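You operate a simulated robot arm through the tools that you are given. There is no shell and no other tool. Be economical: measure what you need, move in short steps, check, and stop when the job is done.

You are at the controls of a simulated robot arm. One attempt, no reset.

JOB
Clear the NG, scan the small carton the white monitor wants, tick the order and send it.
Fine: use the white keyboard and the yellow scanner; dock it, click the white mouse once for CHECKED, then press SEND; move no carton.

It is judged by the outcome, as a careful person would: the job done as asked, and still so three seconds after it is handed in. It fails if anything else is knocked over, pushed out of place, dropped, spilled or broken.

ROBOT AND FRAMES
A 7-joint arm with a two-finger parallel gripper on a trunk, on a base that drives. Base frame: it is fixed to the floor where the robot stands at the start and does not move with it; the origin is under the middle of the robot, x ahead of it, y to its left, z up; the surface under the hand at the start is at about z = 1.03. Units: m, rad, N and s.
With the tool pointing down near the work surface it reaches from about 0.34 to 0.76 m from the robot's upright axis, wherever it stands. Its first joint turns from -2.007 to 2.007 rad. Places, roughly: black mouse button [-5.5, 0.9, 0.9]; blue print key [-5.7, 0.9, 0.9]; green send key [-5.7, 0.8, 0.9]; grey feed key [-5.9, 1.4, 1]; grey next key [-5.8, 1, 0.9]; grey plus key [-5.8, 0.9, 0.9]; grey undo key [-5.8, 1, 0.9]; small carton [-0.5, 1.25, 1]; white clear key [0.5, 0, 1.1]; white monitor [0.7, 0.1, 1.3]; white mouse button [0.5, 0.1, 1.1]; white next key [0.6, -0.1, 1.1]; white plus key [0.6, -0.1, 1.1]; white print key [0.6, -0.2, 1.1]; white send key [0.7, -0.2, 1.1]; white undo key [0.5, 0, 1.1]. Payload 3.91 kg.
Tool frame: the origin (TCP) lies between the finger pads and is the grasp point; the fingertips stand 0.03 m ahead of it; z points along the fingers, y is the line along which they close. Largest opening 0.11 m; finger width 0.02, thickness 0.01; the body of the gripper, 0.048 by 0.112 m, starts 0.055 m behind the TCP.
Orientation is that of the tool frame in the base frame, as a unit quaternion [w, x, y, z]. With the fingers straight down and closing along the base's y, the tool's x points along the base's -x, its y along +y and its z along -z.

CONTROLS
- The arm moves only by the tool play_rows. Its argument "targets" is a list of rows, each a list of 7 numbers: the turn, a rotation vector about the tool's x, y, z in rad, then the shift along the tool's x, y, z in cm, then the closure, from 0 (fully open) to 1 (shut). In form: [[rx, ry, rz, x, y, z, grip], ...]. A call has 1 to 10 rows; each row shifts and turns the commanded pose from where the row before left it, along the tool's axes as they then stand. Rows are played at 5 a second. More than 0.05 m and 0.15 rad between two rows, or a gripper value outside its range, and nothing of the call is played. A pose out of reach is approached as far as the arm can. The call stops where the force on the tool passes 40 N (or 10 N more than at its start, if that is more) or the arm is blocked; 0.2 s more then pass. The fingers move at their own pace (about 0.108 m/s each) and stop on an object; they squeeze with about 33 N. The grip force told is the motor's: it shows also when the fingers shut on nothing. Time passes only in rows, and 0.2 s behind the last, so rows that do not move let the fingers close. The reply holds the time, the measured pose of the TCP, the force on the tool along the base axes, the opening and the grip force, in the units named above and with some noise, with the torque about the TCP (base axes, N m) and any sound that the robot's microphone picked up.
- Cameras (640 x 400 px; columns grow to the right, rows downward): "scene" is now at [0.01, 0.189, 1.7846]; the picture's right is [0.44, -0.90, 0.00], its down [-0.67, -0.33, -0.67] and it looks along [0.60, 0.29, -0.74] (base axes); focal length 214 px, centre (320, 200). "wrist" rides on the gripper at [0.072, 0.017, -0.103] in the tool frame; the picture's right is [-0.23, 0.97, 0.00], its down [-0.76, -0.18, -0.62] and it looks along [-0.61, -0.14, 0.78] (tool axes); focal length 222 px, centre (320, 200). There is no depth. A picture from a camera that has moved, and an enlarged one, comes with that camera's place and axes in the base frame and with its lens.
- capture(camera): a new picture of that camera. No time passes.
- raise_lower(by): slides the trunk up (or, below 0, down) by that many m; the arm and the scene camera ride with it, the base frame stays. It gives what a move gives, with no picture.
- drive_base(legs): drives the robot by 1 to 6 legs, each [ahead, turn to the left] in m and rad, along the robot's own axes; the way and the turn of a leg run together, so that a leg with both is an arc; at most 1.5 m and 3.142 rad a leg. The arm and the cameras ride along, it lands a little off, and it stops where it bumps. It gives what a move gives.
- turn_head(pan, tilt): turns the head with the scene camera to pan (to the left, within 2.705 rad either way) and tilt (down, from -0.506 to 1.204), counted from straight ahead of the robot. It gives what a move gives.
- inspect(camera, box): a new picture of the part [left, top, right, bottom] of that camera's present view, enlarged. No time passes.
- job_done(): hands the job in; it is judged then, once.

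Work in short steps. Places have to be worked out from the pictures, the camera data and where the tool is seen: move nearer, look again, correct. Check each grasp and each placing, and mend what went wrong. You have 120 turns and 82 pictures in all, those below and enlarged ones among them. Open the gripper and draw the arm clear of the work before you hand the job in, unless the task says otherwise; then end with one line.

The tools are called after "Emit:" as name(argument=value, ...) on one line, values as JSON. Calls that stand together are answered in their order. play_rows: Moves the arm, as the interface text tells. Its arguments: {"type":"object","properties":{"targets":{"type":"array"}},"required":["targets"]} The other tools are called the same way: raise_lower (by) slides the trunk up or down; drive_base (legs) drives the base; turn_head (pan, tilt) turns the head that bears the scene camera; capture (camera) takes a picture; inspect (camera, box) takes an enlarged picture of a part of a camera's view; job_done () hands the job in.

At the start:

```text
clock: 0.0
eef_pos: [0.4181, 0.1502, 1.3143]
tool_rot: [0.0, 0.0, 1.0, 0.0]
contact_force: [-0.9, 0.7, -0.1]
ft_torque: [-0.04, 0.03, 0.01]
finger_gap: 0.1102
grip_force: 0.0
trunk travel left (down, up): [-0.9, 0.09]
robot x, y, heading: [0.0005, 0.0018, -0.0]
head pan, tilt: [0.454, 0.838]
```

scene: 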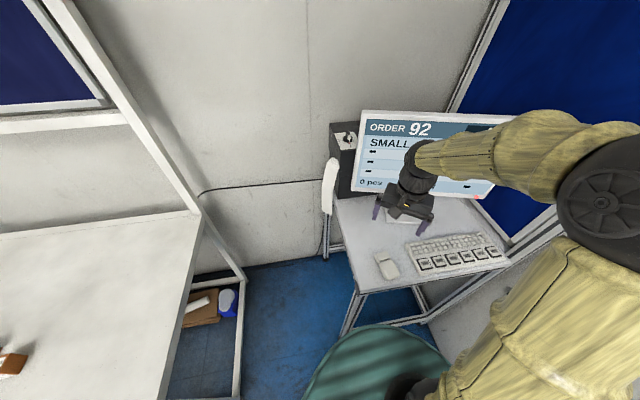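
wrist: 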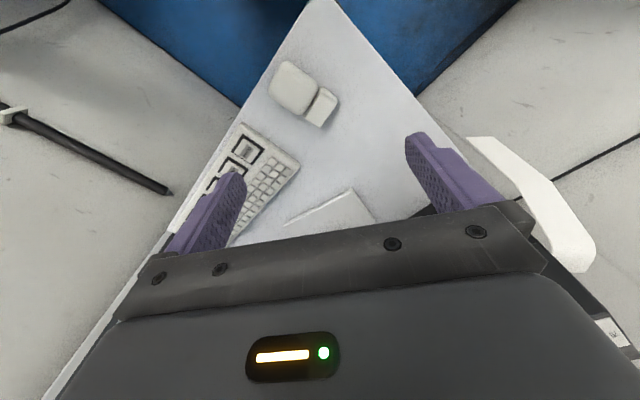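

The monitor shows ORDER 92, SMALL..., partly hidden by the arm. I enlarge the monitor and the keyboard to read them.

Emit:
inspect(camera="scene", box=[310, 90, 530, 228])

Emit:
inspect(camera="scene", box=[360, 210, 520, 310])

```text
2.90 times, centred on (420, 159) of scene
camera zoom: at [0.01, 0.189, 1.7846], right [0.44, -0.9, 0.0], down [-0.67, -0.33, -0.67], along [0.6, 0.29, -0.74], focal length 622 px, centre (30, 319)
```

zoom: 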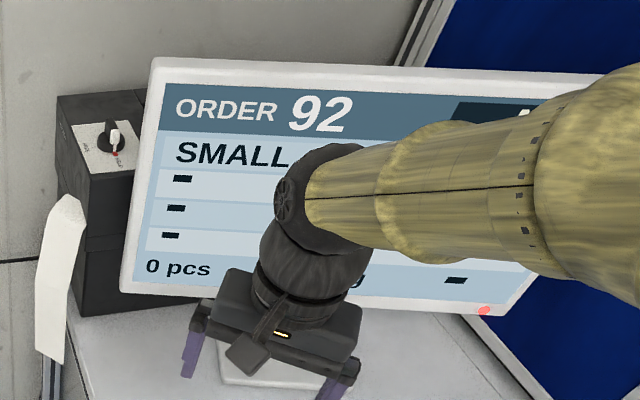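

```text
4.00 times, centred on (440, 260) of scene
camera zoom: at [0.01, 0.189, 1.7846], right [0.44, -0.9, 0.0], down [-0.67, -0.33, -0.67], along [0.6, 0.29, -0.74], focal length 858 px, centre (-160, -40)
```

zoom: 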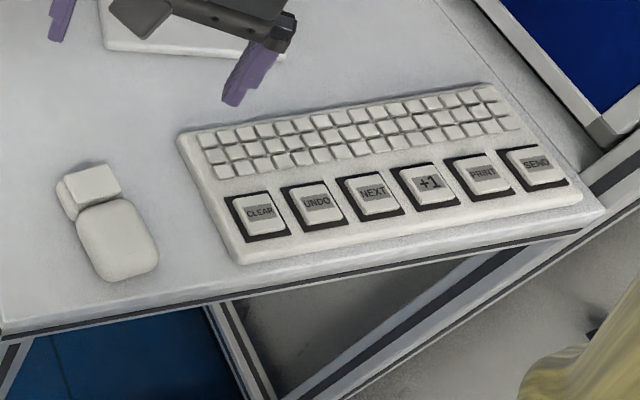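

The arm hides the monitor, so I move the hand to the right (base -y), staying high.

Emit:
play_rows(targets=[[0, 0, 0, 0, -4.5, 0, 0], [0, 0, 0, 0, -4.5, 0, 0], [0, 0, 0, 0, -4.5, 0, 0], [0, 0, 0, 0, -4.5, 0, 0], [0, 0, 0, 0, -4.5, 0, 0], [0, 0, 0, 0, -4.5, 0, 0], [0, 0, 0, 0, -4.5, 0, 0]])

Emit:
turn_head(pan=0.2, tilt=0.7)

Emit:
capture(camera="scene")

```text
clock: 1.6
eef_pos: [0.4201, -0.1669, 1.3118]
tool_rot: [-0.001, 0.001, 1.0, 0.001]
contact_force: [0.0, 0.1, -0.4]
ft_torque: [0.02, 0.01, -0.03]
finger_gap: 0.11
grip_force: 0.1
trunk travel left (down, up): [-0.9, 0.09]
robot x, y, heading: [0.001, 0.0002, 0.002]
head pan, tilt: [0.454, 0.838]
```

```text
clock: 2.4
eef_pos: [0.4206, -0.1653, 1.3104]
tool_rot: [0.001, 0.0, 1.0, 0.0]
contact_force: [0.5, -0.2, -1.1]
ft_torque: [-0.03, 0.01, 0.0]
finger_gap: 0.1098
grip_force: 0.0
trunk travel left (down, up): [-0.9, 0.09]
robot x, y, heading: [0.0031, -0.0, 0.0]
head pan, tilt: [0.201, 0.7]
```

```text
77 pictures are left
camera scene: at [0.0224, 0.1712, 1.7959], right [0.2, -0.98, 0.0], down [-0.63, -0.13, -0.76], along [0.75, 0.15, -0.64], focal length 214 px, centre (320, 200)
```

scene: 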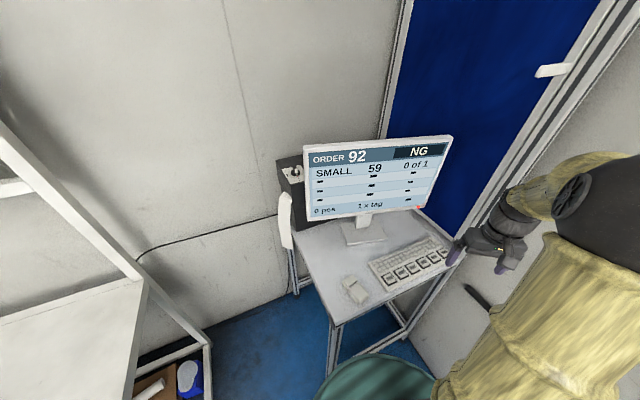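

Emit:
inspect(camera="scene", box=[270, 130, 470, 255])

Emit:
inspect(camera="scene", box=[330, 215, 470, 303])

Emit:
turn_head(pan=1.4, tilt=0.6)

Emit:
capture(camera="scene")

Emit:
turn_head(pan=2.4, tilt=0.5)

Emit:
capture(camera="scene")

```text
3.20 times, centred on (370, 192) of scene
camera zoom: at [0.0224, 0.1712, 1.7959], right [0.2, -0.98, 0.0], down [-0.63, -0.13, -0.76], along [0.75, 0.15, -0.64], focal length 686 px, centre (160, 224)
```

zoom: 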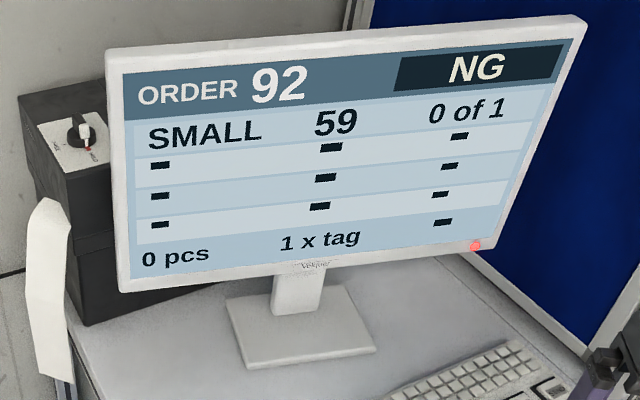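

```text
4.55 times, centred on (400, 259) of scene
camera zoom: at [0.0224, 0.1712, 1.7959], right [0.2, -0.98, 0.0], down [-0.63, -0.13, -0.76], along [0.75, 0.15, -0.64], focal length 975 px, centre (-44, -68)
```

zoom: 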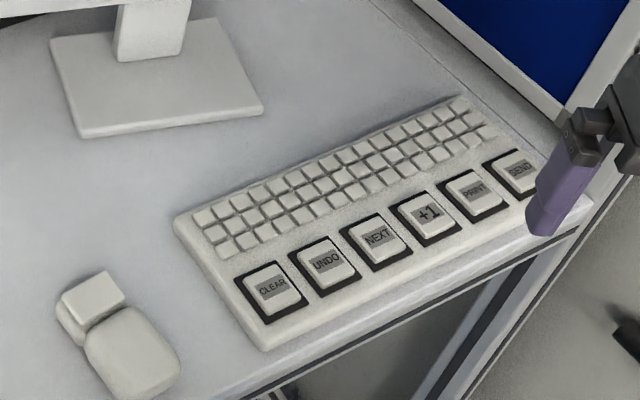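

```text
clock: 3.8
eef_pos: [0.42, -0.164, 1.3121]
tool_rot: [0.001, 0.0, 1.0, 0.0]
contact_force: [0.3, -0.3, 0.8]
ft_torque: [0.01, 0.0, 0.0]
finger_gap: 0.1101
grip_force: 0.1
trunk travel left (down, up): [-0.9, 0.09]
robot x, y, heading: [-0.0006, 0.0015, 0.005]
head pan, tilt: [1.4, 0.6]
```

```text
74 pictures are left
camera scene: at [-0.0457, 0.2414, 1.8045], right [0.99, -0.17, 0.0], down [-0.1, -0.56, -0.83], along [0.14, 0.81, -0.56], focal length 214 px, centre (320, 200)
```

scene: 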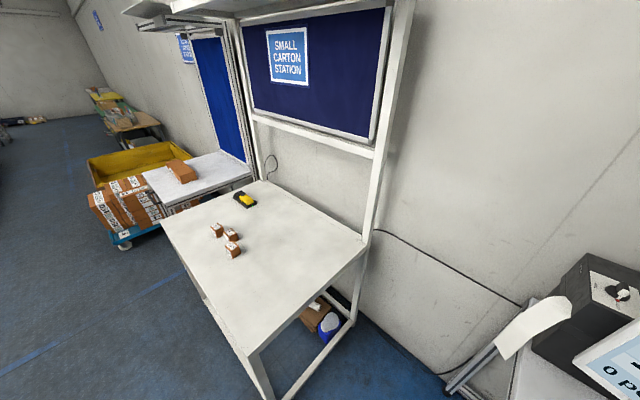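

```text
clock: 5.0
eef_pos: [0.4196, -0.1638, 1.3117]
tool_rot: [0.0, 0.0, 1.0, 0.0]
contact_force: [0.2, -1.2, 0.1]
ft_torque: [0.0, 0.0, -0.03]
finger_gap: 0.11
grip_force: 0.1
trunk travel left (down, up): [-0.9, 0.09]
robot x, y, heading: [0.0014, 0.0043, 0.001]
head pan, tilt: [2.4, 0.499]
```

```text
73 pictures are left
camera scene: at [-0.1278, 0.2159, 1.8136], right [0.68, 0.74, 0.0], down [0.35, -0.32, -0.88], along [-0.65, 0.59, -0.48], focal length 214 px, centre (320, 200)
```

scene: 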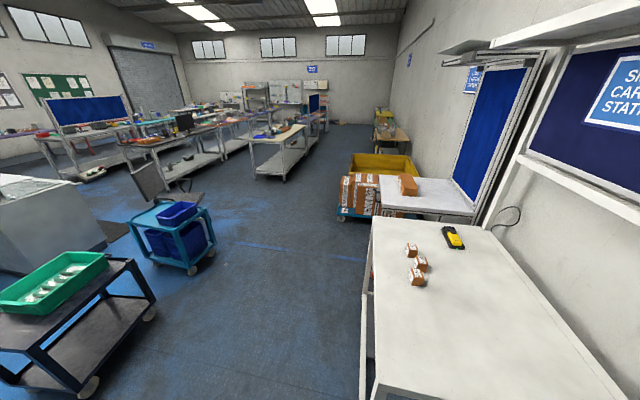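

Monitor: ORDER 92, SMALL 59, 0 of 1, NG. Three small cartons stand left with the yellow scanner; I inspect them.

Emit:
inspect(camera="scene", box=[390, 215, 480, 295])

Emit:
turn_head(pan=1.9, tilt=0.75)

Emit:
capture(camera="scene")

```text
5.00 times, centred on (435, 255) of scene
camera zoom: at [-0.1278, 0.2159, 1.8136], right [0.68, 0.74, 0.0], down [0.35, -0.32, -0.88], along [-0.65, 0.59, -0.48], focal length 1072 px, centre (-255, -75)
```

zoom: 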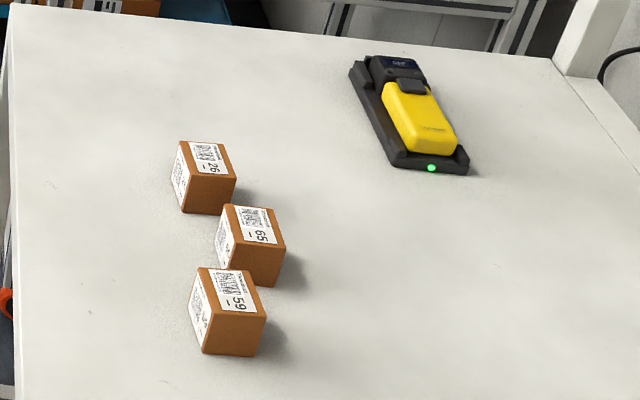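

```text
clock: 6.0
eef_pos: [0.4199, -0.1654, 1.3126]
tool_rot: [0.0, 0.0, 1.0, 0.0]
contact_force: [-0.6, 0.3, 0.1]
ft_torque: [-0.06, 0.03, 0.04]
finger_gap: 0.11
grip_force: 0.2
trunk travel left (down, up): [-0.9, 0.09]
robot x, y, heading: [-0.0012, 0.0009, 0.005]
head pan, tilt: [1.901, 0.75]
```

```text
71 pictures are left
camera scene: at [-0.0878, 0.2327, 1.7917], right [0.95, 0.32, 0.0], down [0.22, -0.64, -0.73], along [-0.24, 0.69, -0.68], focal length 214 px, centre (320, 200)
```

scene: 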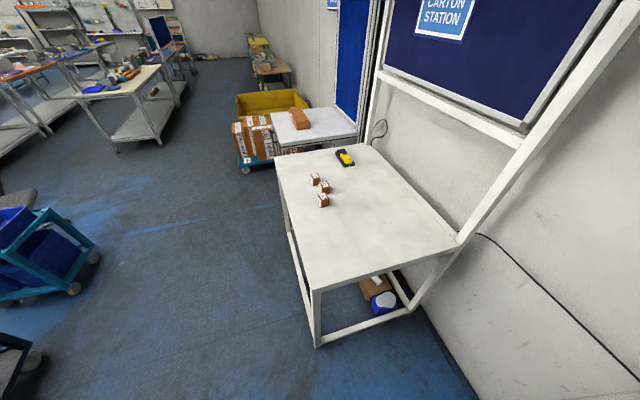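

The carton nearest to me is marked 59, matching the order. First I clear the NG: CLEAR key estimated at about (0.495, -0.003). I close the fingers, hover there and check with the wrist camera.

Emit:
play_rows(targets=[[0, 0, 0, -1.5, 3.3, 0, 1], [0, 0, 0, -1.5, 3.3, 0, 1], [0, 0, 0, -1.5, 3.2, 0, 1], [0, 0, 0, -1.5, 3.2, 0, 1], [0, 0, 0, -1.5, 3.2, 0, 1], [0, 0, 0, 0, 0, 4, 1], [0, 0, 0, 0, 0, 4, 1], [0, 0, 0, 0, 0, 4, 1]])

Emit:
turn_head(pan=0.2, tilt=0.8)

Emit:
capture(camera="wrist")

Emit:
capture(camera="scene")

```text
clock: 7.8
eef_pos: [0.4956, -0.0045, 1.1928]
tool_rot: [0.0, 0.0, 1.0, 0.0]
contact_force: [-0.3, 0.2, -0.3]
ft_torque: [0.0, 0.05, 0.02]
finger_gap: 0.0
grip_force: 33.2
trunk travel left (down, up): [-0.9, 0.09]
robot x, y, heading: [-0.0021, -0.0005, 0.002]
head pan, tilt: [1.901, 0.75]
```

```text
clock: 9.5
eef_pos: [0.494, -0.0016, 1.1945]
tool_rot: [-0.001, 0.0, 1.0, 0.001]
contact_force: [0.1, -0.5, 0.2]
ft_torque: [0.0, -0.02, -0.01]
finger_gap: 0.0001
grip_force: 33.1
trunk travel left (down, up): [-0.9, 0.09]
robot x, y, heading: [0.0004, 0.0004, -0.002]
head pan, tilt: [0.201, 0.799]
```

```text
70 pictures are left
camera wrist: at [0.422, 0.0141, 1.2986], right [0.23, 0.97, 0.0], down [0.76, -0.18, 0.62], along [0.61, -0.14, -0.78], focal length 222 px, centre (320, 200)
```

wrist: 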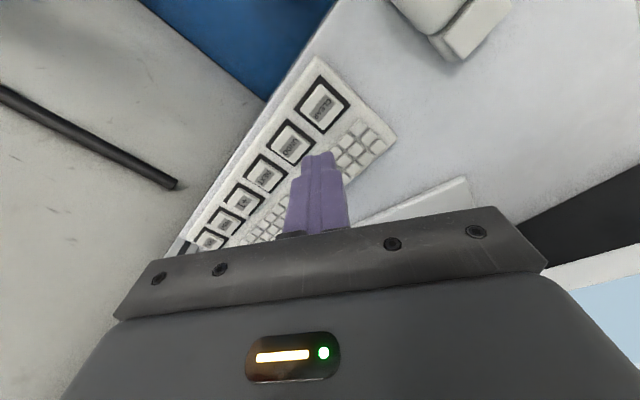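

```text
69 pictures are left
camera scene: at [0.0183, 0.1705, 1.7876], right [0.2, -0.98, 0.0], down [-0.7, -0.14, -0.7], along [0.68, 0.14, -0.72], focal length 214 px, centre (320, 200)
```

scene: 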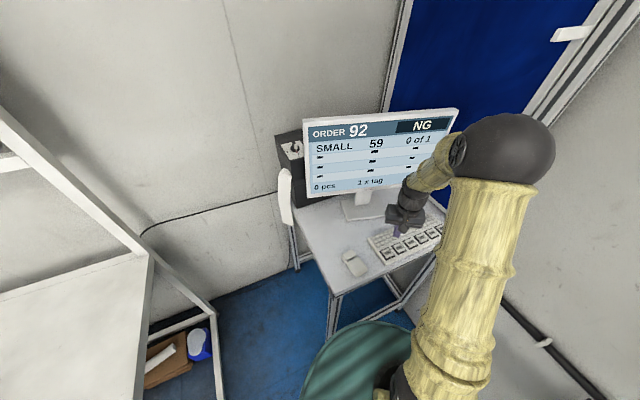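

The wrist view puts CLEAR at about (0.489, 0.0025); I make a small shift and descend to just above the key.

Emit:
play_rows(targets=[[0, 0, 0, 0.4, 0.2, 4, 1], [0, 0, 0, 0, 0, 3, 1]])

Emit:
capture(camera="wrist")

Emit:
inspect(camera="scene", box=[330, 190, 450, 290])

```text
clock: 10.1
eef_pos: [0.4915, 0.0002, 1.1225]
tool_rot: [0.0, 0.0, 1.0, 0.0]
contact_force: [0.1, 0.3, 0.6]
ft_torque: [0.01, 0.03, -0.02]
finger_gap: 0.0
grip_force: 33.5
trunk travel left (down, up): [-0.9, 0.09]
robot x, y, heading: [0.0025, -0.0, 0.0]
head pan, tilt: [0.201, 0.799]
```

```text
68 pictures are left
camera wrist: at [0.4194, 0.0175, 1.2271], right [0.23, 0.97, 0.0], down [0.76, -0.18, 0.62], along [0.61, -0.14, -0.78], focal length 222 px, centre (320, 200)
```

wrist: 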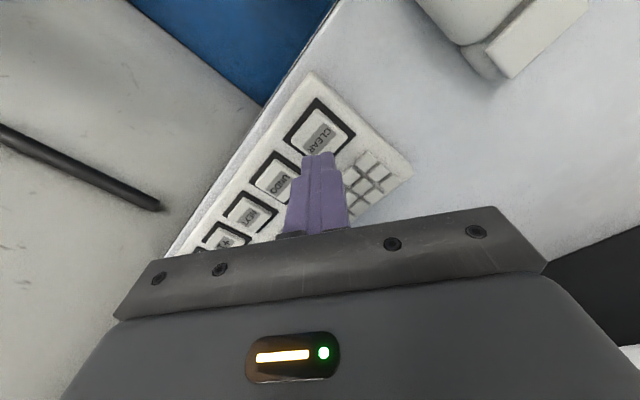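

```text
4.00 times, centred on (390, 240) of scene
camera zoom: at [0.0185, 0.1702, 1.7877], right [0.2, -0.98, 0.0], down [-0.7, -0.14, -0.7], along [0.68, 0.14, -0.72], focal length 858 px, centre (40, 40)
```

zoom: 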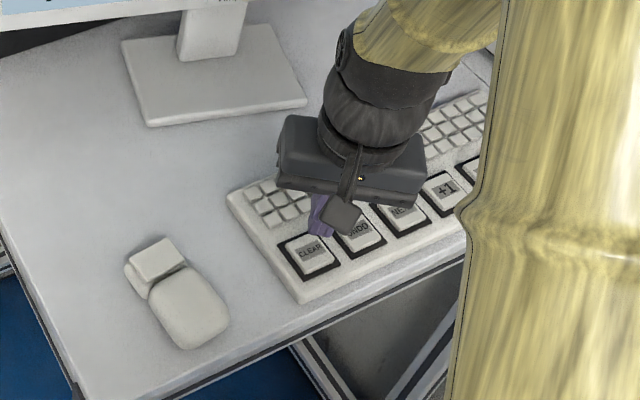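

I'm consistent with CLEAR at (0.492, 0.001), key top z about 1.04. I press down slowly.

Emit:
play_rows(targets=[[0, 0, 0, 0, 0, 2, 1], [0, 0, 0, 0, 0, 1, 1], [0, 0, 0, 0, 0, 0.5, 1], [0, 0, 0, 0, 0, 0.3, 1]])

Emit:
inspect(camera="scene", box=[330, 190, 450, 290])

```text
clock: 11.1
eef_pos: [0.4907, -0.0007, 1.0869]
tool_rot: [0.0, 0.0, 1.0, 0.0]
contact_force: [0.8, 0.1, 1.0]
ft_torque: [-0.01, -0.01, 0.03]
finger_gap: 0.0
grip_force: 33.1
trunk travel left (down, up): [-0.9, 0.09]
robot x, y, heading: [0.0009, 0.0004, -0.002]
head pan, tilt: [0.201, 0.799]
```

```text
4.00 times, centred on (390, 240) of scene
camera zoom: at [0.018, 0.1705, 1.7877], right [0.2, -0.98, 0.0], down [-0.7, -0.14, -0.7], along [0.68, 0.14, -0.72], focal length 858 px, centre (40, 40)
```

zoom: 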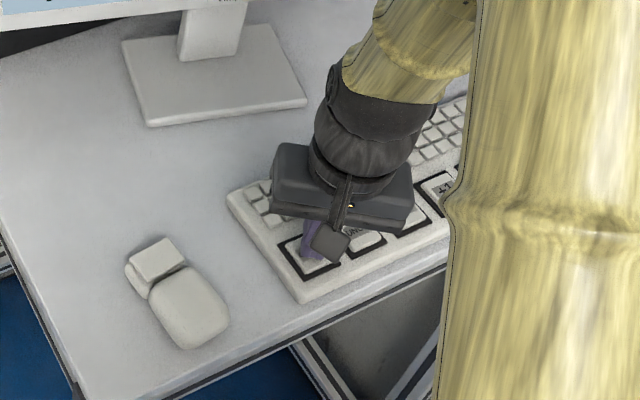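

The tip is over CLEAR at z≈1.057, no contact yet; continue in small steps.

Emit:
play_rows(targets=[[0, 0, 0, 0, 0, 0.4, 1], [0, 0, 0, 0, 0, 0.4, 1], [0, 0, 0, 0, 0, 0.3, 1]])

```text
clock: 11.9
eef_pos: [0.4892, -0.0006, 1.0777]
tool_rot: [0.004, 0.0, 1.0, 0.0]
contact_force: [1.1, -1.2, 32.9]
ft_torque: [-0.07, 0.11, 0.02]
finger_gap: 0.0001
grip_force: 33.2
trunk travel left (down, up): [-0.9, 0.09]
robot x, y, heading: [-0.0015, 0.0038, -0.001]
head pan, tilt: [0.201, 0.799]
heard: click
```

A click was heard at 33 N. I lift and check the monitor.

Emit:
play_rows(targets=[[0, 0, 0, 0, 0, -2, 1], [0, 0, 0, 0, 0, -4, 1]])

Emit:
inspect(camera="scene", box=[290, 100, 470, 220])

```text
clock: 12.5
eef_pos: [0.4847, -0.0002, 1.135]
tool_rot: [-0.001, 0.001, 1.0, 0.001]
contact_force: [0.0, -0.1, 0.5]
ft_torque: [0.0, -0.03, -0.01]
finger_gap: 0.0
grip_force: 33.5
trunk travel left (down, up): [-0.9, 0.09]
robot x, y, heading: [-0.0014, -0.0028, 0.001]
head pan, tilt: [0.201, 0.799]
```

```text
3.33 times, centred on (380, 160) of scene
camera zoom: at [0.0162, 0.1704, 1.7875], right [0.2, -0.98, 0.0], down [-0.7, -0.14, -0.7], along [0.68, 0.14, -0.72], focal length 715 px, centre (120, 333)
```

zoom: 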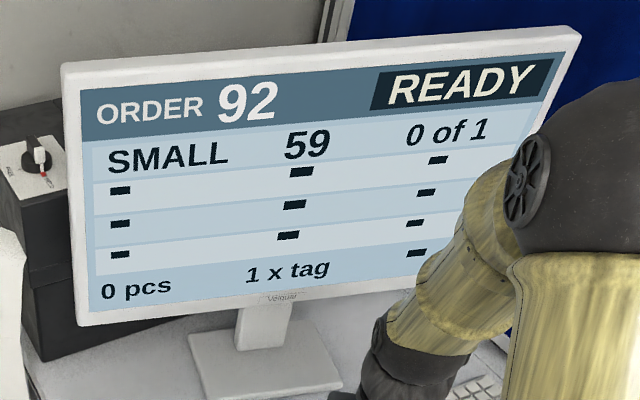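

READY now. I raise and tuck the arm, back away from the desk, then look at the small carton station from closer.

Emit:
play_rows(targets=[[0, 0, 0, 1, 0, -4.5, 1], [0, 0, 0, 2, 0, -4.5, 1], [0, 0, 0, 2, 0, -4.5, 0.5], [0, 0, 0, 2, 0, -4.5, 0], [0, 0, 0, 1, 0, -4.5, 0]])

Emit:
turn_head(pan=2.6, tilt=0.9)

Emit:
capture(camera="scene")

```text
clock: 13.7
eef_pos: [0.4055, -0.0004, 1.361]
tool_rot: [0.0, 0.0, 1.0, 0.0]
contact_force: [0.7, 0.1, 0.7]
ft_torque: [-0.02, -0.02, 0.03]
finger_gap: 0.1101
grip_force: 0.1
trunk travel left (down, up): [-0.9, 0.09]
robot x, y, heading: [0.003, -0.0013, -0.001]
head pan, tilt: [0.201, 0.799]
```

```text
clock: 15.9
eef_pos: [0.4077, 0.0002, 1.3606]
tool_rot: [0.0, 0.0, 1.0, 0.0]
contact_force: [0.0, 0.4, -0.4]
ft_torque: [-0.02, 0.0, 0.0]
finger_gap: 0.1103
grip_force: 0.0
trunk travel left (down, up): [-0.9, 0.09]
robot x, y, heading: [-0.0011, -0.0005, 0.004]
head pan, tilt: [2.601, 0.901]
```

```text
64 pictures are left
camera scene: at [-0.1256, 0.1933, 1.7798], right [0.52, 0.86, 0.0], down [0.67, -0.4, -0.62], along [-0.53, 0.32, -0.78], focal length 214 px, centre (320, 200)
```

scene: 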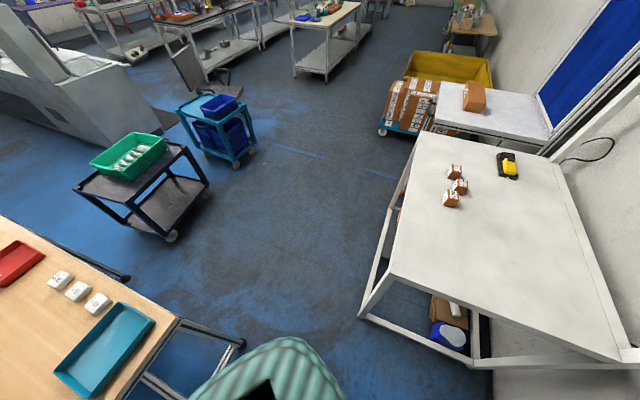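

A wooden table corner lies behind right (~(-0.53,-0.18)) and the carton table's corner at (-0.23,0.59). I back between the two along heading 2.65, then on to about (-0.94, 0.7).

Emit:
drive_base(legs=[[0, -0.49], [-0.65, 0], [0, -0.33], [-0.5, 0]])

Emit:
turn_head(pan=1.6, tilt=0.9)

Emit:
capture(camera="scene")

```text
clock: 26.4
eef_pos: [-0.6374, 0.3698, 1.3619]
tool_rot: [0.0, 0.397, 0.918, 0.0]
contact_force: [-0.4, 0.7, 0.0]
ft_torque: [0.0, 0.02, -0.07]
finger_gap: 0.1098
grip_force: 0.1
trunk travel left (down, up): [-0.9, 0.09]
robot x, y, heading: [-0.9158, 0.6676, -0.813]
head pan, tilt: [2.601, 0.901]
```

```text
clock: 27.7
eef_pos: [-0.6363, 0.3707, 1.3608]
tool_rot: [0.0, 0.396, 0.918, 0.0]
contact_force: [0.5, 1.0, -0.4]
ft_torque: [-0.03, 0.0, 0.01]
finger_gap: 0.1101
grip_force: 0.0
trunk travel left (down, up): [-0.9, 0.09]
robot x, y, heading: [-0.9164, 0.665, -0.818]
head pan, tilt: [1.6, 0.901]
```

```text
63 pictures are left
camera scene: at [-0.7927, 0.8702, 1.7797], right [0.71, -0.71, 0.0], down [-0.55, -0.55, -0.62], along [0.44, 0.44, -0.78], focal length 214 px, centre (320, 200)
```

scene: 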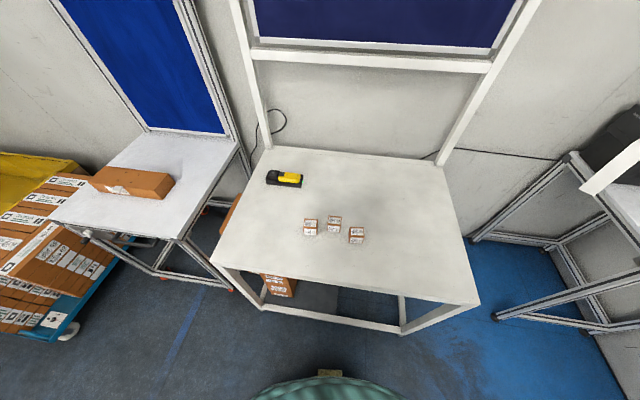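

Scanner at about (-0.35,1.55), carton 59 at about (-0.36,1.085, top 0.99), table edge normal heading ≈0.64. I inspect the scanner and cartons, then drive to stand opposite the scanner.

Emit:
inspect(camera="scene", box=[250, 160, 380, 250])

Emit:
drive_base(legs=[[0, -0.24], [-0.38, 0], [0, 1.698]])

Emit:
turn_head(pan=0.0, tilt=0.9)

Emit:
capture(camera="scene")

```text
4.44 times, centred on (315, 205) of scene
camera zoom: at [-0.7927, 0.8702, 1.7797], right [0.71, -0.71, 0.0], down [-0.55, -0.55, -0.62], along [0.44, 0.44, -0.78], focal length 953 px, centre (342, 178)
```

zoom: 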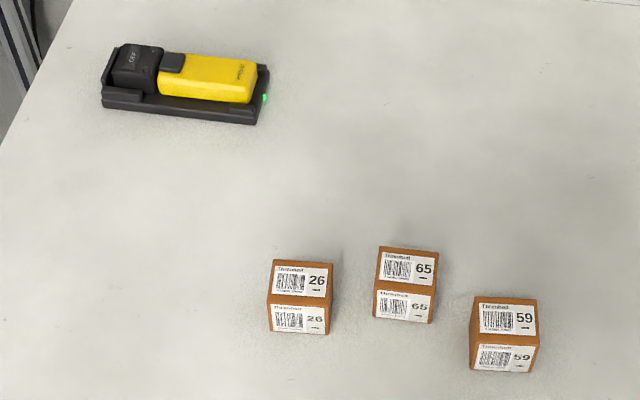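

```text
clock: 37.4
eef_pos: [-0.7721, 1.2361, 1.3601]
tool_rot: [-0.001, -0.302, 0.953, 0.001]
contact_force: [-0.6, 0.5, 0.1]
ft_torque: [0.02, 0.01, -0.01]
finger_gap: 0.1101
grip_force: 0.1
trunk travel left (down, up): [-0.9, 0.09]
robot x, y, heading: [-1.1031, 1.0059, 0.61]
head pan, tilt: [1.6, 0.901]
```

```text
clock: 39.1
eef_pos: [-0.772, 1.2366, 1.361]
tool_rot: [0.001, -0.302, 0.953, 0.0]
contact_force: [0.0, -0.8, -0.5]
ft_torque: [0.03, 0.0, 0.01]
finger_gap: 0.11
grip_force: 0.1
trunk travel left (down, up): [-0.9, 0.09]
robot x, y, heading: [-1.1068, 0.9971, 0.613]
head pan, tilt: [0.0, 0.901]
```

```text
61 pictures are left
camera scene: at [-1.1816, 1.1378, 1.7797], right [0.58, -0.82, 0.0], down [-0.64, -0.45, -0.62], along [0.51, 0.36, -0.78], focal length 214 px, centre (320, 200)
```

scene: 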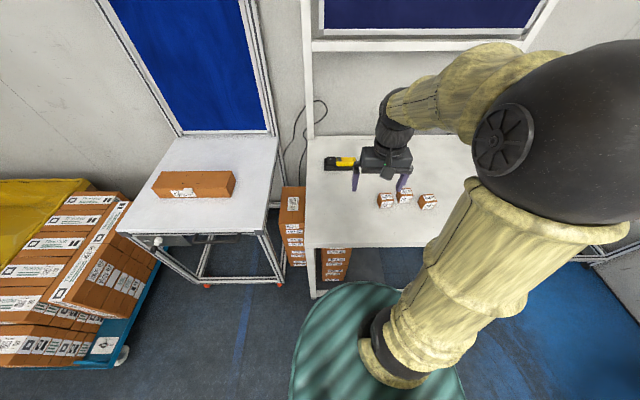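

Base drum radius seems ≈0.27; the scanner handle lies parallel to the table edge about 0.475 m deep, so I need to stand close. I creep ahead 0.09 and look down at the gap.

Emit:
drive_base(legs=[[0, 0.035], [0.09, 0]])

Emit:
turn_head(pan=0.3, tilt=1.2)

Emit:
capture(camera="scene")

```text
clock: 40.7
eef_pos: [-0.7066, 1.3027, 1.3603]
tool_rot: [0.0, -0.319, 0.948, 0.0]
contact_force: [-0.1, 0.1, -0.3]
ft_torque: [-0.03, 0.0, 0.01]
finger_gap: 0.1102
grip_force: 0.0
trunk travel left (down, up): [-0.9, 0.09]
robot x, y, heading: [-1.0318, 1.0584, 0.648]
head pan, tilt: [0.0, 0.901]
```

```text
clock: 41.5
eef_pos: [-0.7083, 1.3016, 1.3601]
tool_rot: [-0.001, -0.318, 0.948, 0.001]
contact_force: [-1.0, 0.4, 0.1]
ft_torque: [0.04, 0.03, 0.0]
finger_gap: 0.11
grip_force: 0.0
trunk travel left (down, up): [-0.9, 0.09]
robot x, y, heading: [-1.0302, 1.0579, 0.648]
head pan, tilt: [0.3, 1.201]
```

```text
60 pictures are left
camera scene: at [-1.1415, 1.1896, 1.76], right [0.81, -0.58, 0.0], down [-0.54, -0.76, -0.36], along [0.21, 0.3, -0.93], focal length 214 px, centre (320, 200)
```

scene: 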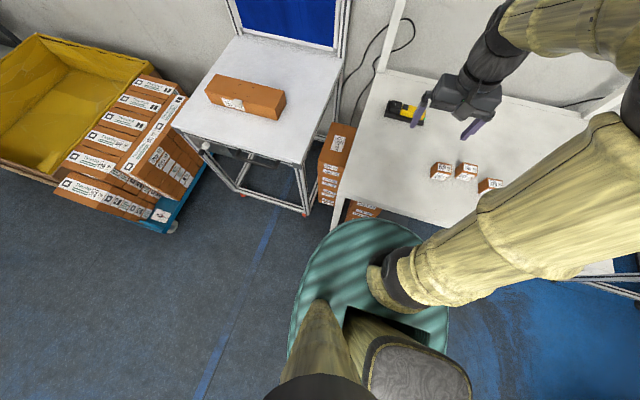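

Drum radius ≈0.30, table-edge standoff ≈0.345, so reach is the question. I turn the tool +90° about its z (fingers closing across the scanner handle) and will test the reach above it.

Emit:
play_rows(targets=[[0, 0, 0.149, 0, 0, 0, 0], [0, 0, 0.149, 0, 0, 0, 0], [0, 0, 0.149, 0, 0, 0, 0], [0, 0, 0.149, 0, 0, 0, 0], [0, 0, 0.149, 0, 0, 0, 0], [0, 0, 0.149, 0, 0, 0, 0], [0, 0, 0.149, 0, 0, 0, 0], [0, 0, 0.149, 0, 0, 0, 0], [0, 0, 0.149, 0, 0, 0, 0], [0, 0, 0.149, 0, 0, 0, 0]])

Emit:
play_rows(targets=[[0, 0, 0.081, 0, 4, 3, 0], [0, 0, 0, 0, 4, 3, 0], [0, 0, 0, 0, 4, 3, 0], [0, 0, 0, 0, 4, 3, 0], [0, 0, 0, 0, 4, 3, 0], [0, 0, 0, 0, 4, 3, 0], [0, 0, 0, 0, 4, 0, 0]])

Emit:
capture(camera="wrist")

```text
clock: 43.7
eef_pos: [-0.708, 1.303, 1.3604]
tool_rot: [-0.001, 0.409, 0.913, 0.0]
contact_force: [0.5, -0.7, -0.6]
ft_torque: [0.02, 0.01, -0.01]
finger_gap: 0.1101
grip_force: 0.0
trunk travel left (down, up): [-0.9, 0.09]
robot x, y, heading: [-1.0319, 1.0535, 0.655]
head pan, tilt: [0.3, 1.201]
```

```text
clock: 45.3
eef_pos: [-0.4862, 1.4769, 1.1802]
tool_rot: [-0.001, 0.445, 0.895, -0.001]
contact_force: [0.4, 0.0, -0.9]
ft_torque: [-0.01, 0.02, -0.03]
finger_gap: 0.11
grip_force: 0.2
trunk travel left (down, up): [-0.9, 0.09]
robot x, y, heading: [-1.03, 1.0558, 0.651]
head pan, tilt: [0.3, 1.201]
```

```text
59 pictures are left
camera wrist: at [-0.5164, 1.5443, 1.2838], right [0.91, 0.41, 0.0], down [0.32, -0.71, 0.62], along [0.25, -0.57, -0.78], focal length 222 px, centre (320, 200)
```

wrist: 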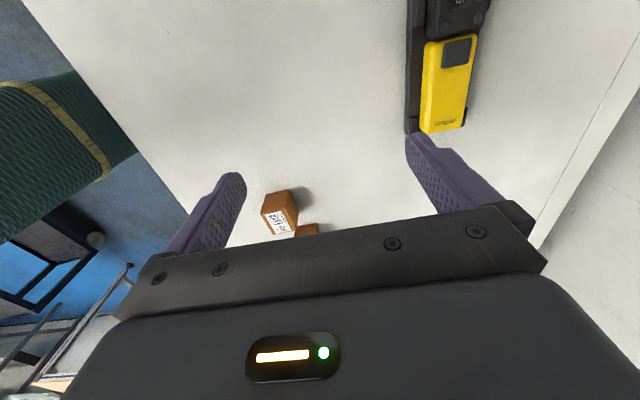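

The handle centre is at about (-0.35,1.55), 0.84 m from the axis now. I test how far the arm reaches here, in small steps at this height.

Emit:
play_rows(targets=[[0, 0, 0, 0, 3, 2, 0], [0, 0, 0, 0, 3, 2, 0], [0, 0, 0, 0, 3, 2, 0], [0, 0, 0, 0, 3, 0, 0]])

```text
clock: 46.3
eef_pos: [-0.4267, 1.522, 1.1191]
tool_rot: [0.0, 0.446, 0.895, -0.001]
contact_force: [-0.3, -0.1, -0.6]
ft_torque: [0.0, 0.02, 0.02]
finger_gap: 0.1102
grip_force: 0.0
out of reach, approached as far as the arm can: row 3, 4
trunk travel left (down, up): [-0.9, 0.09]
robot x, y, heading: [-1.0331, 1.0557, 0.649]
head pan, tilt: [0.3, 1.201]
```

Tool-down reach ends at 0.765 m. I look at the arm posture to decide whether trunk height or tilting would help.

Emit:
turn_head(pan=-0.1, tilt=0.75)

Emit:
capture(camera="scene")

Emit:
capture(camera="wrist")

```text
clock: 47.2
eef_pos: [-0.4276, 1.5224, 1.1196]
tool_rot: [0.0, 0.444, 0.896, 0.001]
contact_force: [-0.3, 0.1, -0.4]
ft_torque: [0.01, -0.01, 0.01]
finger_gap: 0.1098
grip_force: 0.0
trunk travel left (down, up): [-0.9, 0.09]
robot x, y, heading: [-1.037, 1.0552, 0.65]
head pan, tilt: [-0.099, 0.75]
```

```text
58 pictures are left
camera scene: at [-1.1031, 1.1879, 1.7916], right [0.52, -0.85, 0.0], down [-0.58, -0.36, -0.73], along [0.62, 0.38, -0.68], focal length 214 px, centre (320, 200)
```

scene: 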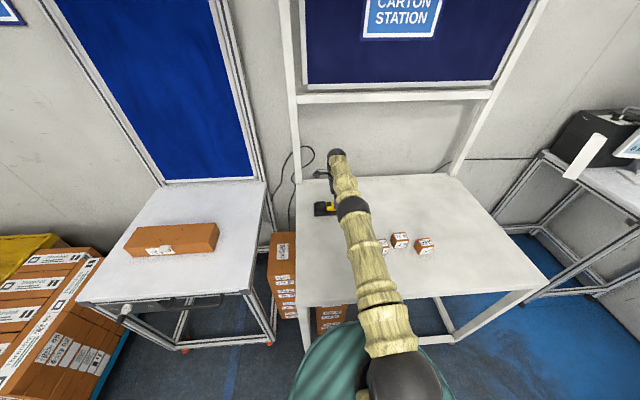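

```text
57 pictures are left
camera wrist: at [-0.4564, 1.5898, 1.2235], right [0.91, 0.41, 0.0], down [0.32, -0.71, 0.62], along [0.25, -0.57, -0.78], focal length 222 px, centre (320, 200)
```

wrist: 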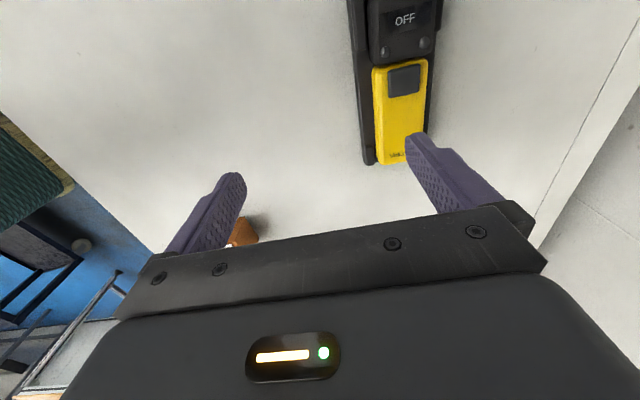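

The arm is nearly straight. I test with the trunk 0.12 lower (hand raised relative to shoulder) to see if the reach grows.

Emit:
play_rows(targets=[[0, 0, 0, 0, -3, -4, 0], [0, 0, 0, 0, -2, -4, 0], [0, 0, 0, 0, 0, -4, 0]])

Emit:
raise_lower(by=-0.12)

Emit:
play_rows(targets=[[0, 0, 0, 0, 2, 0, 0], [0, 0, 0, 0, 2, 0, 0], [0, 0, 0, 0, 2, 0, 0], [0, 0, 0, 0, 2, 0, 0], [0, 0, 0, 0, 2, 0, 0]])

```text
clock: 48.0
eef_pos: [-0.4701, 1.4921, 1.2398]
tool_rot: [0.0, 0.444, 0.896, 0.002]
contact_force: [1.3, -0.2, 0.0]
ft_torque: [-0.01, -0.02, -0.04]
finger_gap: 0.1098
grip_force: 0.0
trunk travel left (down, up): [-0.9, 0.09]
robot x, y, heading: [-1.0363, 1.0559, 0.648]
head pan, tilt: [-0.099, 0.75]
```

```text
clock: 49.5
eef_pos: [-0.4677, 1.4929, 1.1199]
tool_rot: [0.0, 0.445, 0.896, 0.0]
contact_force: [-0.9, -1.2, -0.3]
ft_torque: [-0.01, 0.01, 0.0]
finger_gap: 0.1099
grip_force: 0.1
trunk travel left (down, up): [-0.78, 0.21]
robot x, y, heading: [-1.0323, 1.0568, 0.651]
head pan, tilt: [-0.099, 0.75]
```

```text
clock: 50.7
eef_pos: [-0.4377, 1.5166, 1.1188]
tool_rot: [0.0, 0.445, 0.896, 0.0]
contact_force: [-0.3, -0.6, -0.2]
ft_torque: [-0.01, 0.03, 0.02]
finger_gap: 0.11
grip_force: 0.1
out of reach, approached as far as the arm can: row 3, 4, 5
trunk travel left (down, up): [-0.78, 0.21]
robot x, y, heading: [-1.0337, 1.0604, 0.646]
head pan, tilt: [-0.099, 0.75]
```

Reach sphere centre is at TCP z≈1.09 with r≈0.765, so a higher trunk is better. The straight-down view gives a drum radius of ≈0.245, so I can move nearer. Raise the trunk, creep 0.04 ahead and look at the gap.

Emit:
raise_lower(by=0.2)

Emit:
drive_base(legs=[[0.04, 0]])

Emit:
turn_head(pan=0.6, tilt=1.2)

Emit:
capture(camera="scene")

```text
clock: 52.9
eef_pos: [-0.4372, 1.5148, 1.32]
tool_rot: [0.0, 0.444, 0.896, 0.0]
contact_force: [-0.1, 1.7, -0.6]
ft_torque: [-0.01, 0.03, -0.03]
finger_gap: 0.1102
grip_force: 0.1
trunk travel left (down, up): [-0.98, 0.01]
robot x, y, heading: [-1.0327, 1.0579, 0.654]
head pan, tilt: [-0.099, 0.75]
```

```text
clock: 53.8
eef_pos: [-0.4036, 1.5425, 1.3181]
tool_rot: [0.0, 0.445, 0.896, -0.001]
contact_force: [-0.6, -0.4, 0.8]
ft_torque: [0.02, 0.03, 0.0]
finger_gap: 0.1102
grip_force: 0.1
trunk travel left (down, up): [-0.98, 0.01]
robot x, y, heading: [-0.998, 1.082, 0.653]
head pan, tilt: [-0.099, 0.75]
```

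```text
clock: 54.9
eef_pos: [-0.4051, 1.5418, 1.3192]
tool_rot: [0.001, 0.446, 0.895, 0.0]
contact_force: [-0.2, -0.8, 0.2]
ft_torque: [0.0, -0.04, 0.0]
finger_gap: 0.11
grip_force: 0.1
trunk travel left (down, up): [-0.98, 0.01]
robot x, y, heading: [-0.9959, 1.0806, 0.652]
head pan, tilt: [0.6, 1.201]
```

```text
56 pictures are left
camera scene: at [-1.1235, 1.2222, 1.8399], right [0.95, -0.32, 0.0], down [-0.29, -0.88, -0.36], along [0.11, 0.34, -0.93], focal length 214 px, centre (320, 200)
```

scene: 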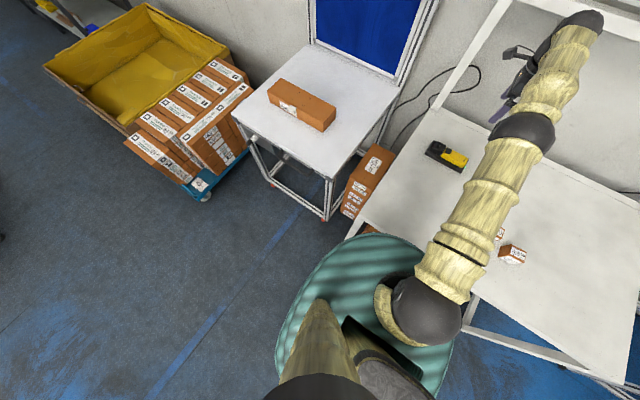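

I zoom on the drum/table-edge region to judge the gap.

Emit:
inspect(camera="scene", box=[330, 195, 450, 275])

```text
5.00 times, centred on (390, 235) of scene
camera zoom: at [-1.1235, 1.2222, 1.8399], right [0.95, -0.32, 0.0], down [-0.29, -0.88, -0.36], along [0.11, 0.34, -0.93], focal length 1072 px, centre (-30, 25)
```

zoom: 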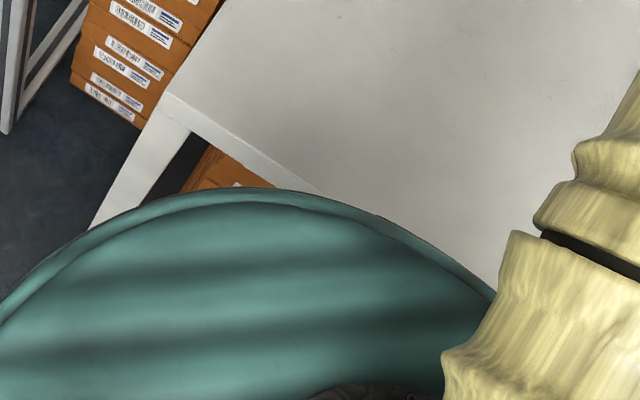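

Table edge stands ≈0.31 m from the axis, the drum front ≤0.265. I creep another 0.02, then tilt the fingers forward 0.12 rad for the missing centimetres and hover above the handle.

Emit:
drive_base(legs=[[0.02, 0]])

Emit:
play_rows(targets=[[-0.06, 0, 0, -1, 0, 0, 0], [-0.06, 0, 0, -1, 0, 0, 0], [0, 0, 0, 0, 0, 4, 0], [0, 0, 0, 0, 0.1, 4, 0], [0, 0, 0, 0, 0.1, 4, 0], [0, 0, 0, 0, 0.1, 4, 0], [0, 0, 0, 0, 0, 3, 0]])

Emit:
capture(camera="wrist")

```text
clock: 55.7
eef_pos: [-0.3889, 1.5528, 1.32]
tool_rot: [0.001, 0.444, 0.896, -0.001]
contact_force: [0.7, 0.6, -0.2]
ft_torque: [-0.02, -0.03, -0.02]
finger_gap: 0.11
grip_force: 0.1
trunk travel left (down, up): [-0.98, 0.01]
robot x, y, heading: [-0.9848, 1.0954, 0.659]
head pan, tilt: [0.6, 1.201]
```

```text
clock: 57.3
eef_pos: [-0.3554, 1.5535, 1.1303]
tool_rot: [0.027, 0.443, 0.894, 0.054]
contact_force: [-0.3, 0.0, 0.3]
ft_torque: [0.02, 0.0, 0.01]
finger_gap: 0.1099
grip_force: 0.0
trunk travel left (down, up): [-0.98, 0.01]
robot x, y, heading: [-0.9819, 1.092, 0.651]
head pan, tilt: [0.6, 1.201]
```

```text
54 pictures are left
camera wrist: at [-0.3949, 1.6138, 1.2363], right [0.91, 0.4, 0.12], down [0.26, -0.76, 0.6], along [0.33, -0.51, -0.79], focal length 222 px, centre (320, 200)
```

wrist: 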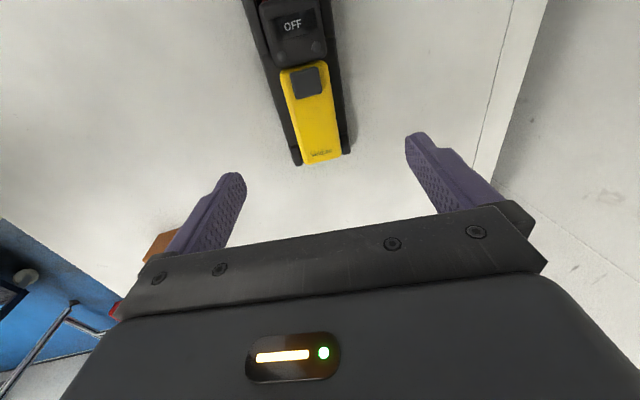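

Good hover over the handle. I zoom in to judge the dock geometry.

Emit:
inspect(camera="wrist", box=[220, 0, 420, 180])

Emit:
turn_head(pan=0.15, tilt=0.6)

Emit:
capture(camera="scene")

```text
2.22 times, centred on (320, 90) of wrist
camera zoom: at [-0.3949, 1.6138, 1.2363], right [0.91, 0.4, 0.12], down [0.26, -0.76, 0.6], along [0.33, -0.51, -0.79], focal length 494 px, centre (320, 444)
```

zoom: 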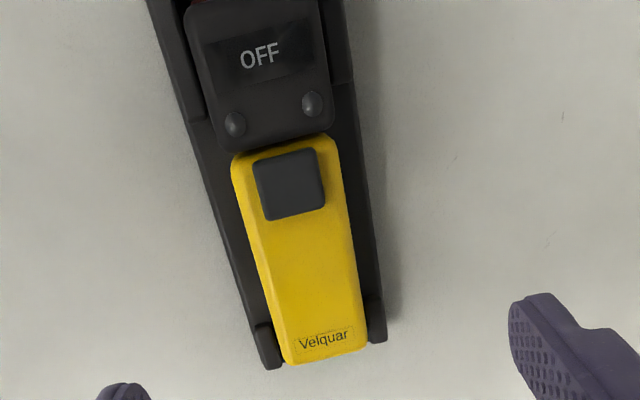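

```text
clock: 58.3
eef_pos: [-0.3562, 1.5538, 1.1313]
tool_rot: [0.027, 0.443, 0.894, 0.054]
contact_force: [-0.5, 0.0, -0.5]
ft_torque: [0.01, 0.02, 0.01]
finger_gap: 0.1101
grip_force: 0.0
trunk travel left (down, up): [-0.98, 0.01]
robot x, y, heading: [-0.9824, 1.0929, 0.648]
head pan, tilt: [0.15, 0.6]
```

```text
52 pictures are left
camera scene: at [-1.0646, 1.2443, 1.8844], right [0.72, -0.7, 0.0], down [-0.39, -0.41, -0.82], along [0.57, 0.59, -0.57], focal length 214 px, centre (320, 200)
```

scene: 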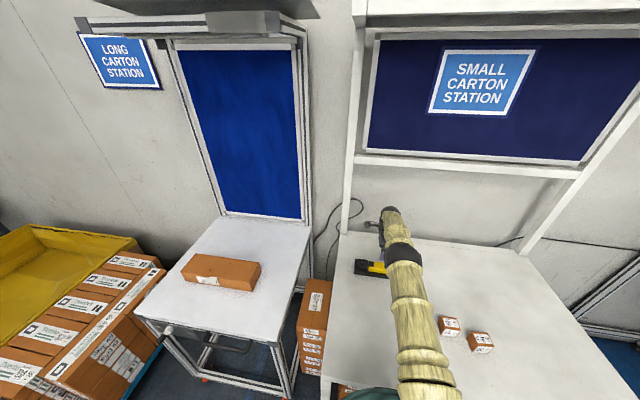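

Triangulated: handle tail top z≈0.976, handle centre about (-0.343,1.549). I descend to TCP z≈1.02 and look again.

Emit:
play_rows(targets=[[0, 0, 0, -1.2, -0.3, 4, 0], [0, 0, 0, 0, -0.2, 4, 0], [0, 0, 0, 0, -0.1, 3, 0]])

Emit:
capture(camera="wrist")

Emit:
inspect(camera="scene", box=[330, 190, 430, 290])

```text
clock: 59.1
eef_pos: [-0.3594, 1.5385, 1.0251]
tool_rot: [0.026, 0.443, 0.894, 0.055]
contact_force: [-0.6, -0.3, 1.2]
ft_torque: [-0.01, 0.0, 0.01]
finger_gap: 0.1099
grip_force: 0.1
out of reach, approached as far as the arm can: row 2, 3
trunk travel left (down, up): [-0.98, 0.01]
robot x, y, heading: [-0.983, 1.0923, 0.654]
head pan, tilt: [0.15, 0.6]
```

```text
51 pictures are left
camera wrist: at [-0.3987, 1.5981, 1.1307], right [0.91, 0.4, 0.12], down [0.26, -0.76, 0.6], along [0.33, -0.51, -0.79], focal length 222 px, centre (320, 200)
```

wrist: 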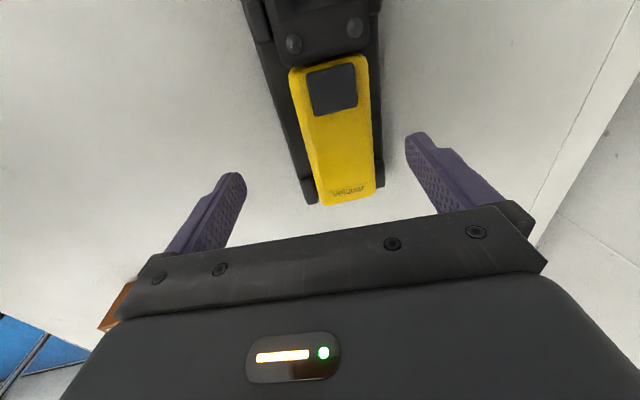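

```text
4.00 times, centred on (380, 240) of scene
camera zoom: at [-1.0631, 1.2438, 1.8847], right [0.72, -0.7, 0.0], down [-0.39, -0.41, -0.82], along [0.57, 0.59, -0.57], focal length 858 px, centre (80, 40)
```

zoom: 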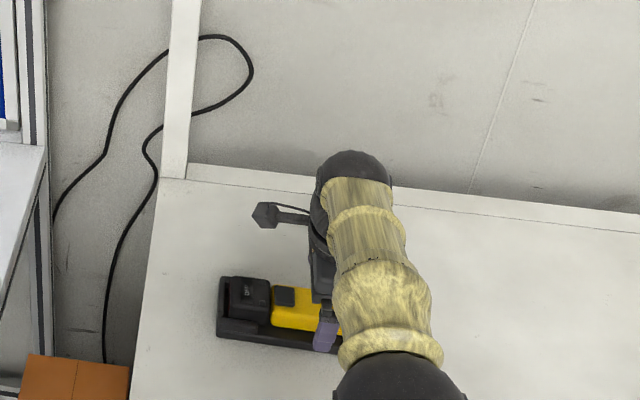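

Out of reach by ≈2 cm. I lift slightly, drive 0.015 nearer (gap stays ≥1 cm) and add 0.1 rad tilt.

Emit:
play_rows(targets=[[0, 0, 0, 0, 0, -2, 0]])

Emit:
drive_base(legs=[[0.015, 0]])

Emit:
play_rows(targets=[[-0.08, 0, 0, 0, 0, 0, 0]])

Emit:
turn_head(pan=0.9, tilt=1.2)

Emit:
inspect(camera="scene", box=[320, 200, 480, 320])

```text
clock: 59.5
eef_pos: [-0.3562, 1.5398, 1.0431]
tool_rot: [0.027, 0.443, 0.895, 0.054]
contact_force: [-1.2, -0.4, 0.3]
ft_torque: [0.02, 0.02, 0.0]
finger_gap: 0.1098
grip_force: 0.1
out of reach, approached as far as the arm can: row 1
trunk travel left (down, up): [-0.98, 0.01]
robot x, y, heading: [-0.985, 1.0939, 0.65]
head pan, tilt: [0.15, 0.6]
```

```text
clock: 60.2
eef_pos: [-0.3452, 1.5485, 1.0436]
tool_rot: [0.026, 0.444, 0.894, 0.052]
contact_force: [0.8, 1.5, -0.7]
ft_torque: [-0.02, 0.02, -0.04]
finger_gap: 0.1101
grip_force: 0.0
trunk travel left (down, up): [-0.98, 0.01]
robot x, y, heading: [-0.9755, 1.102, 0.645]
head pan, tilt: [0.15, 0.6]
```

```text
clock: 60.6
eef_pos: [-0.3326, 1.557, 1.0402]
tool_rot: [0.043, 0.442, 0.892, 0.088]
contact_force: [-0.5, 0.0, 0.3]
ft_torque: [0.0, -0.01, 0.01]
finger_gap: 0.1098
grip_force: 0.0
out of reach, approached as far as the arm can: row 1
trunk travel left (down, up): [-0.98, 0.01]
robot x, y, heading: [-0.976, 1.1047, 0.65]
head pan, tilt: [0.15, 0.6]
```

```text
clock: 61.8
eef_pos: [-0.3341, 1.5565, 1.04]
tool_rot: [0.043, 0.443, 0.891, 0.087]
contact_force: [0.8, -1.3, -0.2]
ft_torque: [0.02, -0.01, -0.02]
finger_gap: 0.1099
grip_force: 0.1
trunk travel left (down, up): [-0.98, 0.01]
robot x, y, heading: [-0.9746, 1.1008, 0.652]
head pan, tilt: [0.901, 1.201]
```

```text
3.33 times, centred on (400, 260) of scene
camera zoom: at [-1.113, 1.2456, 1.84], right [1.0, -0.02, 0.0], down [-0.02, -0.93, -0.36], along [0.01, 0.36, -0.93], focal length 715 px, centre (53, 0)
```

zoom: 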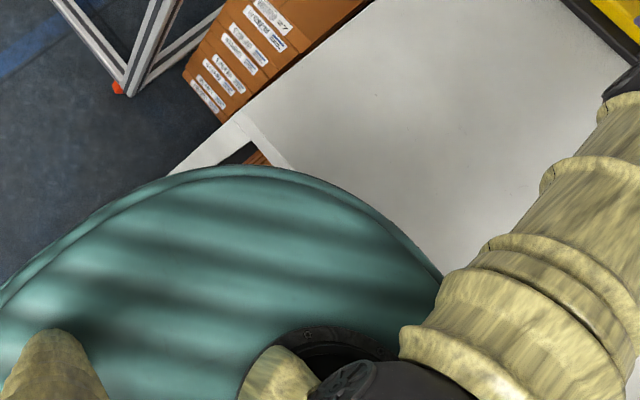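

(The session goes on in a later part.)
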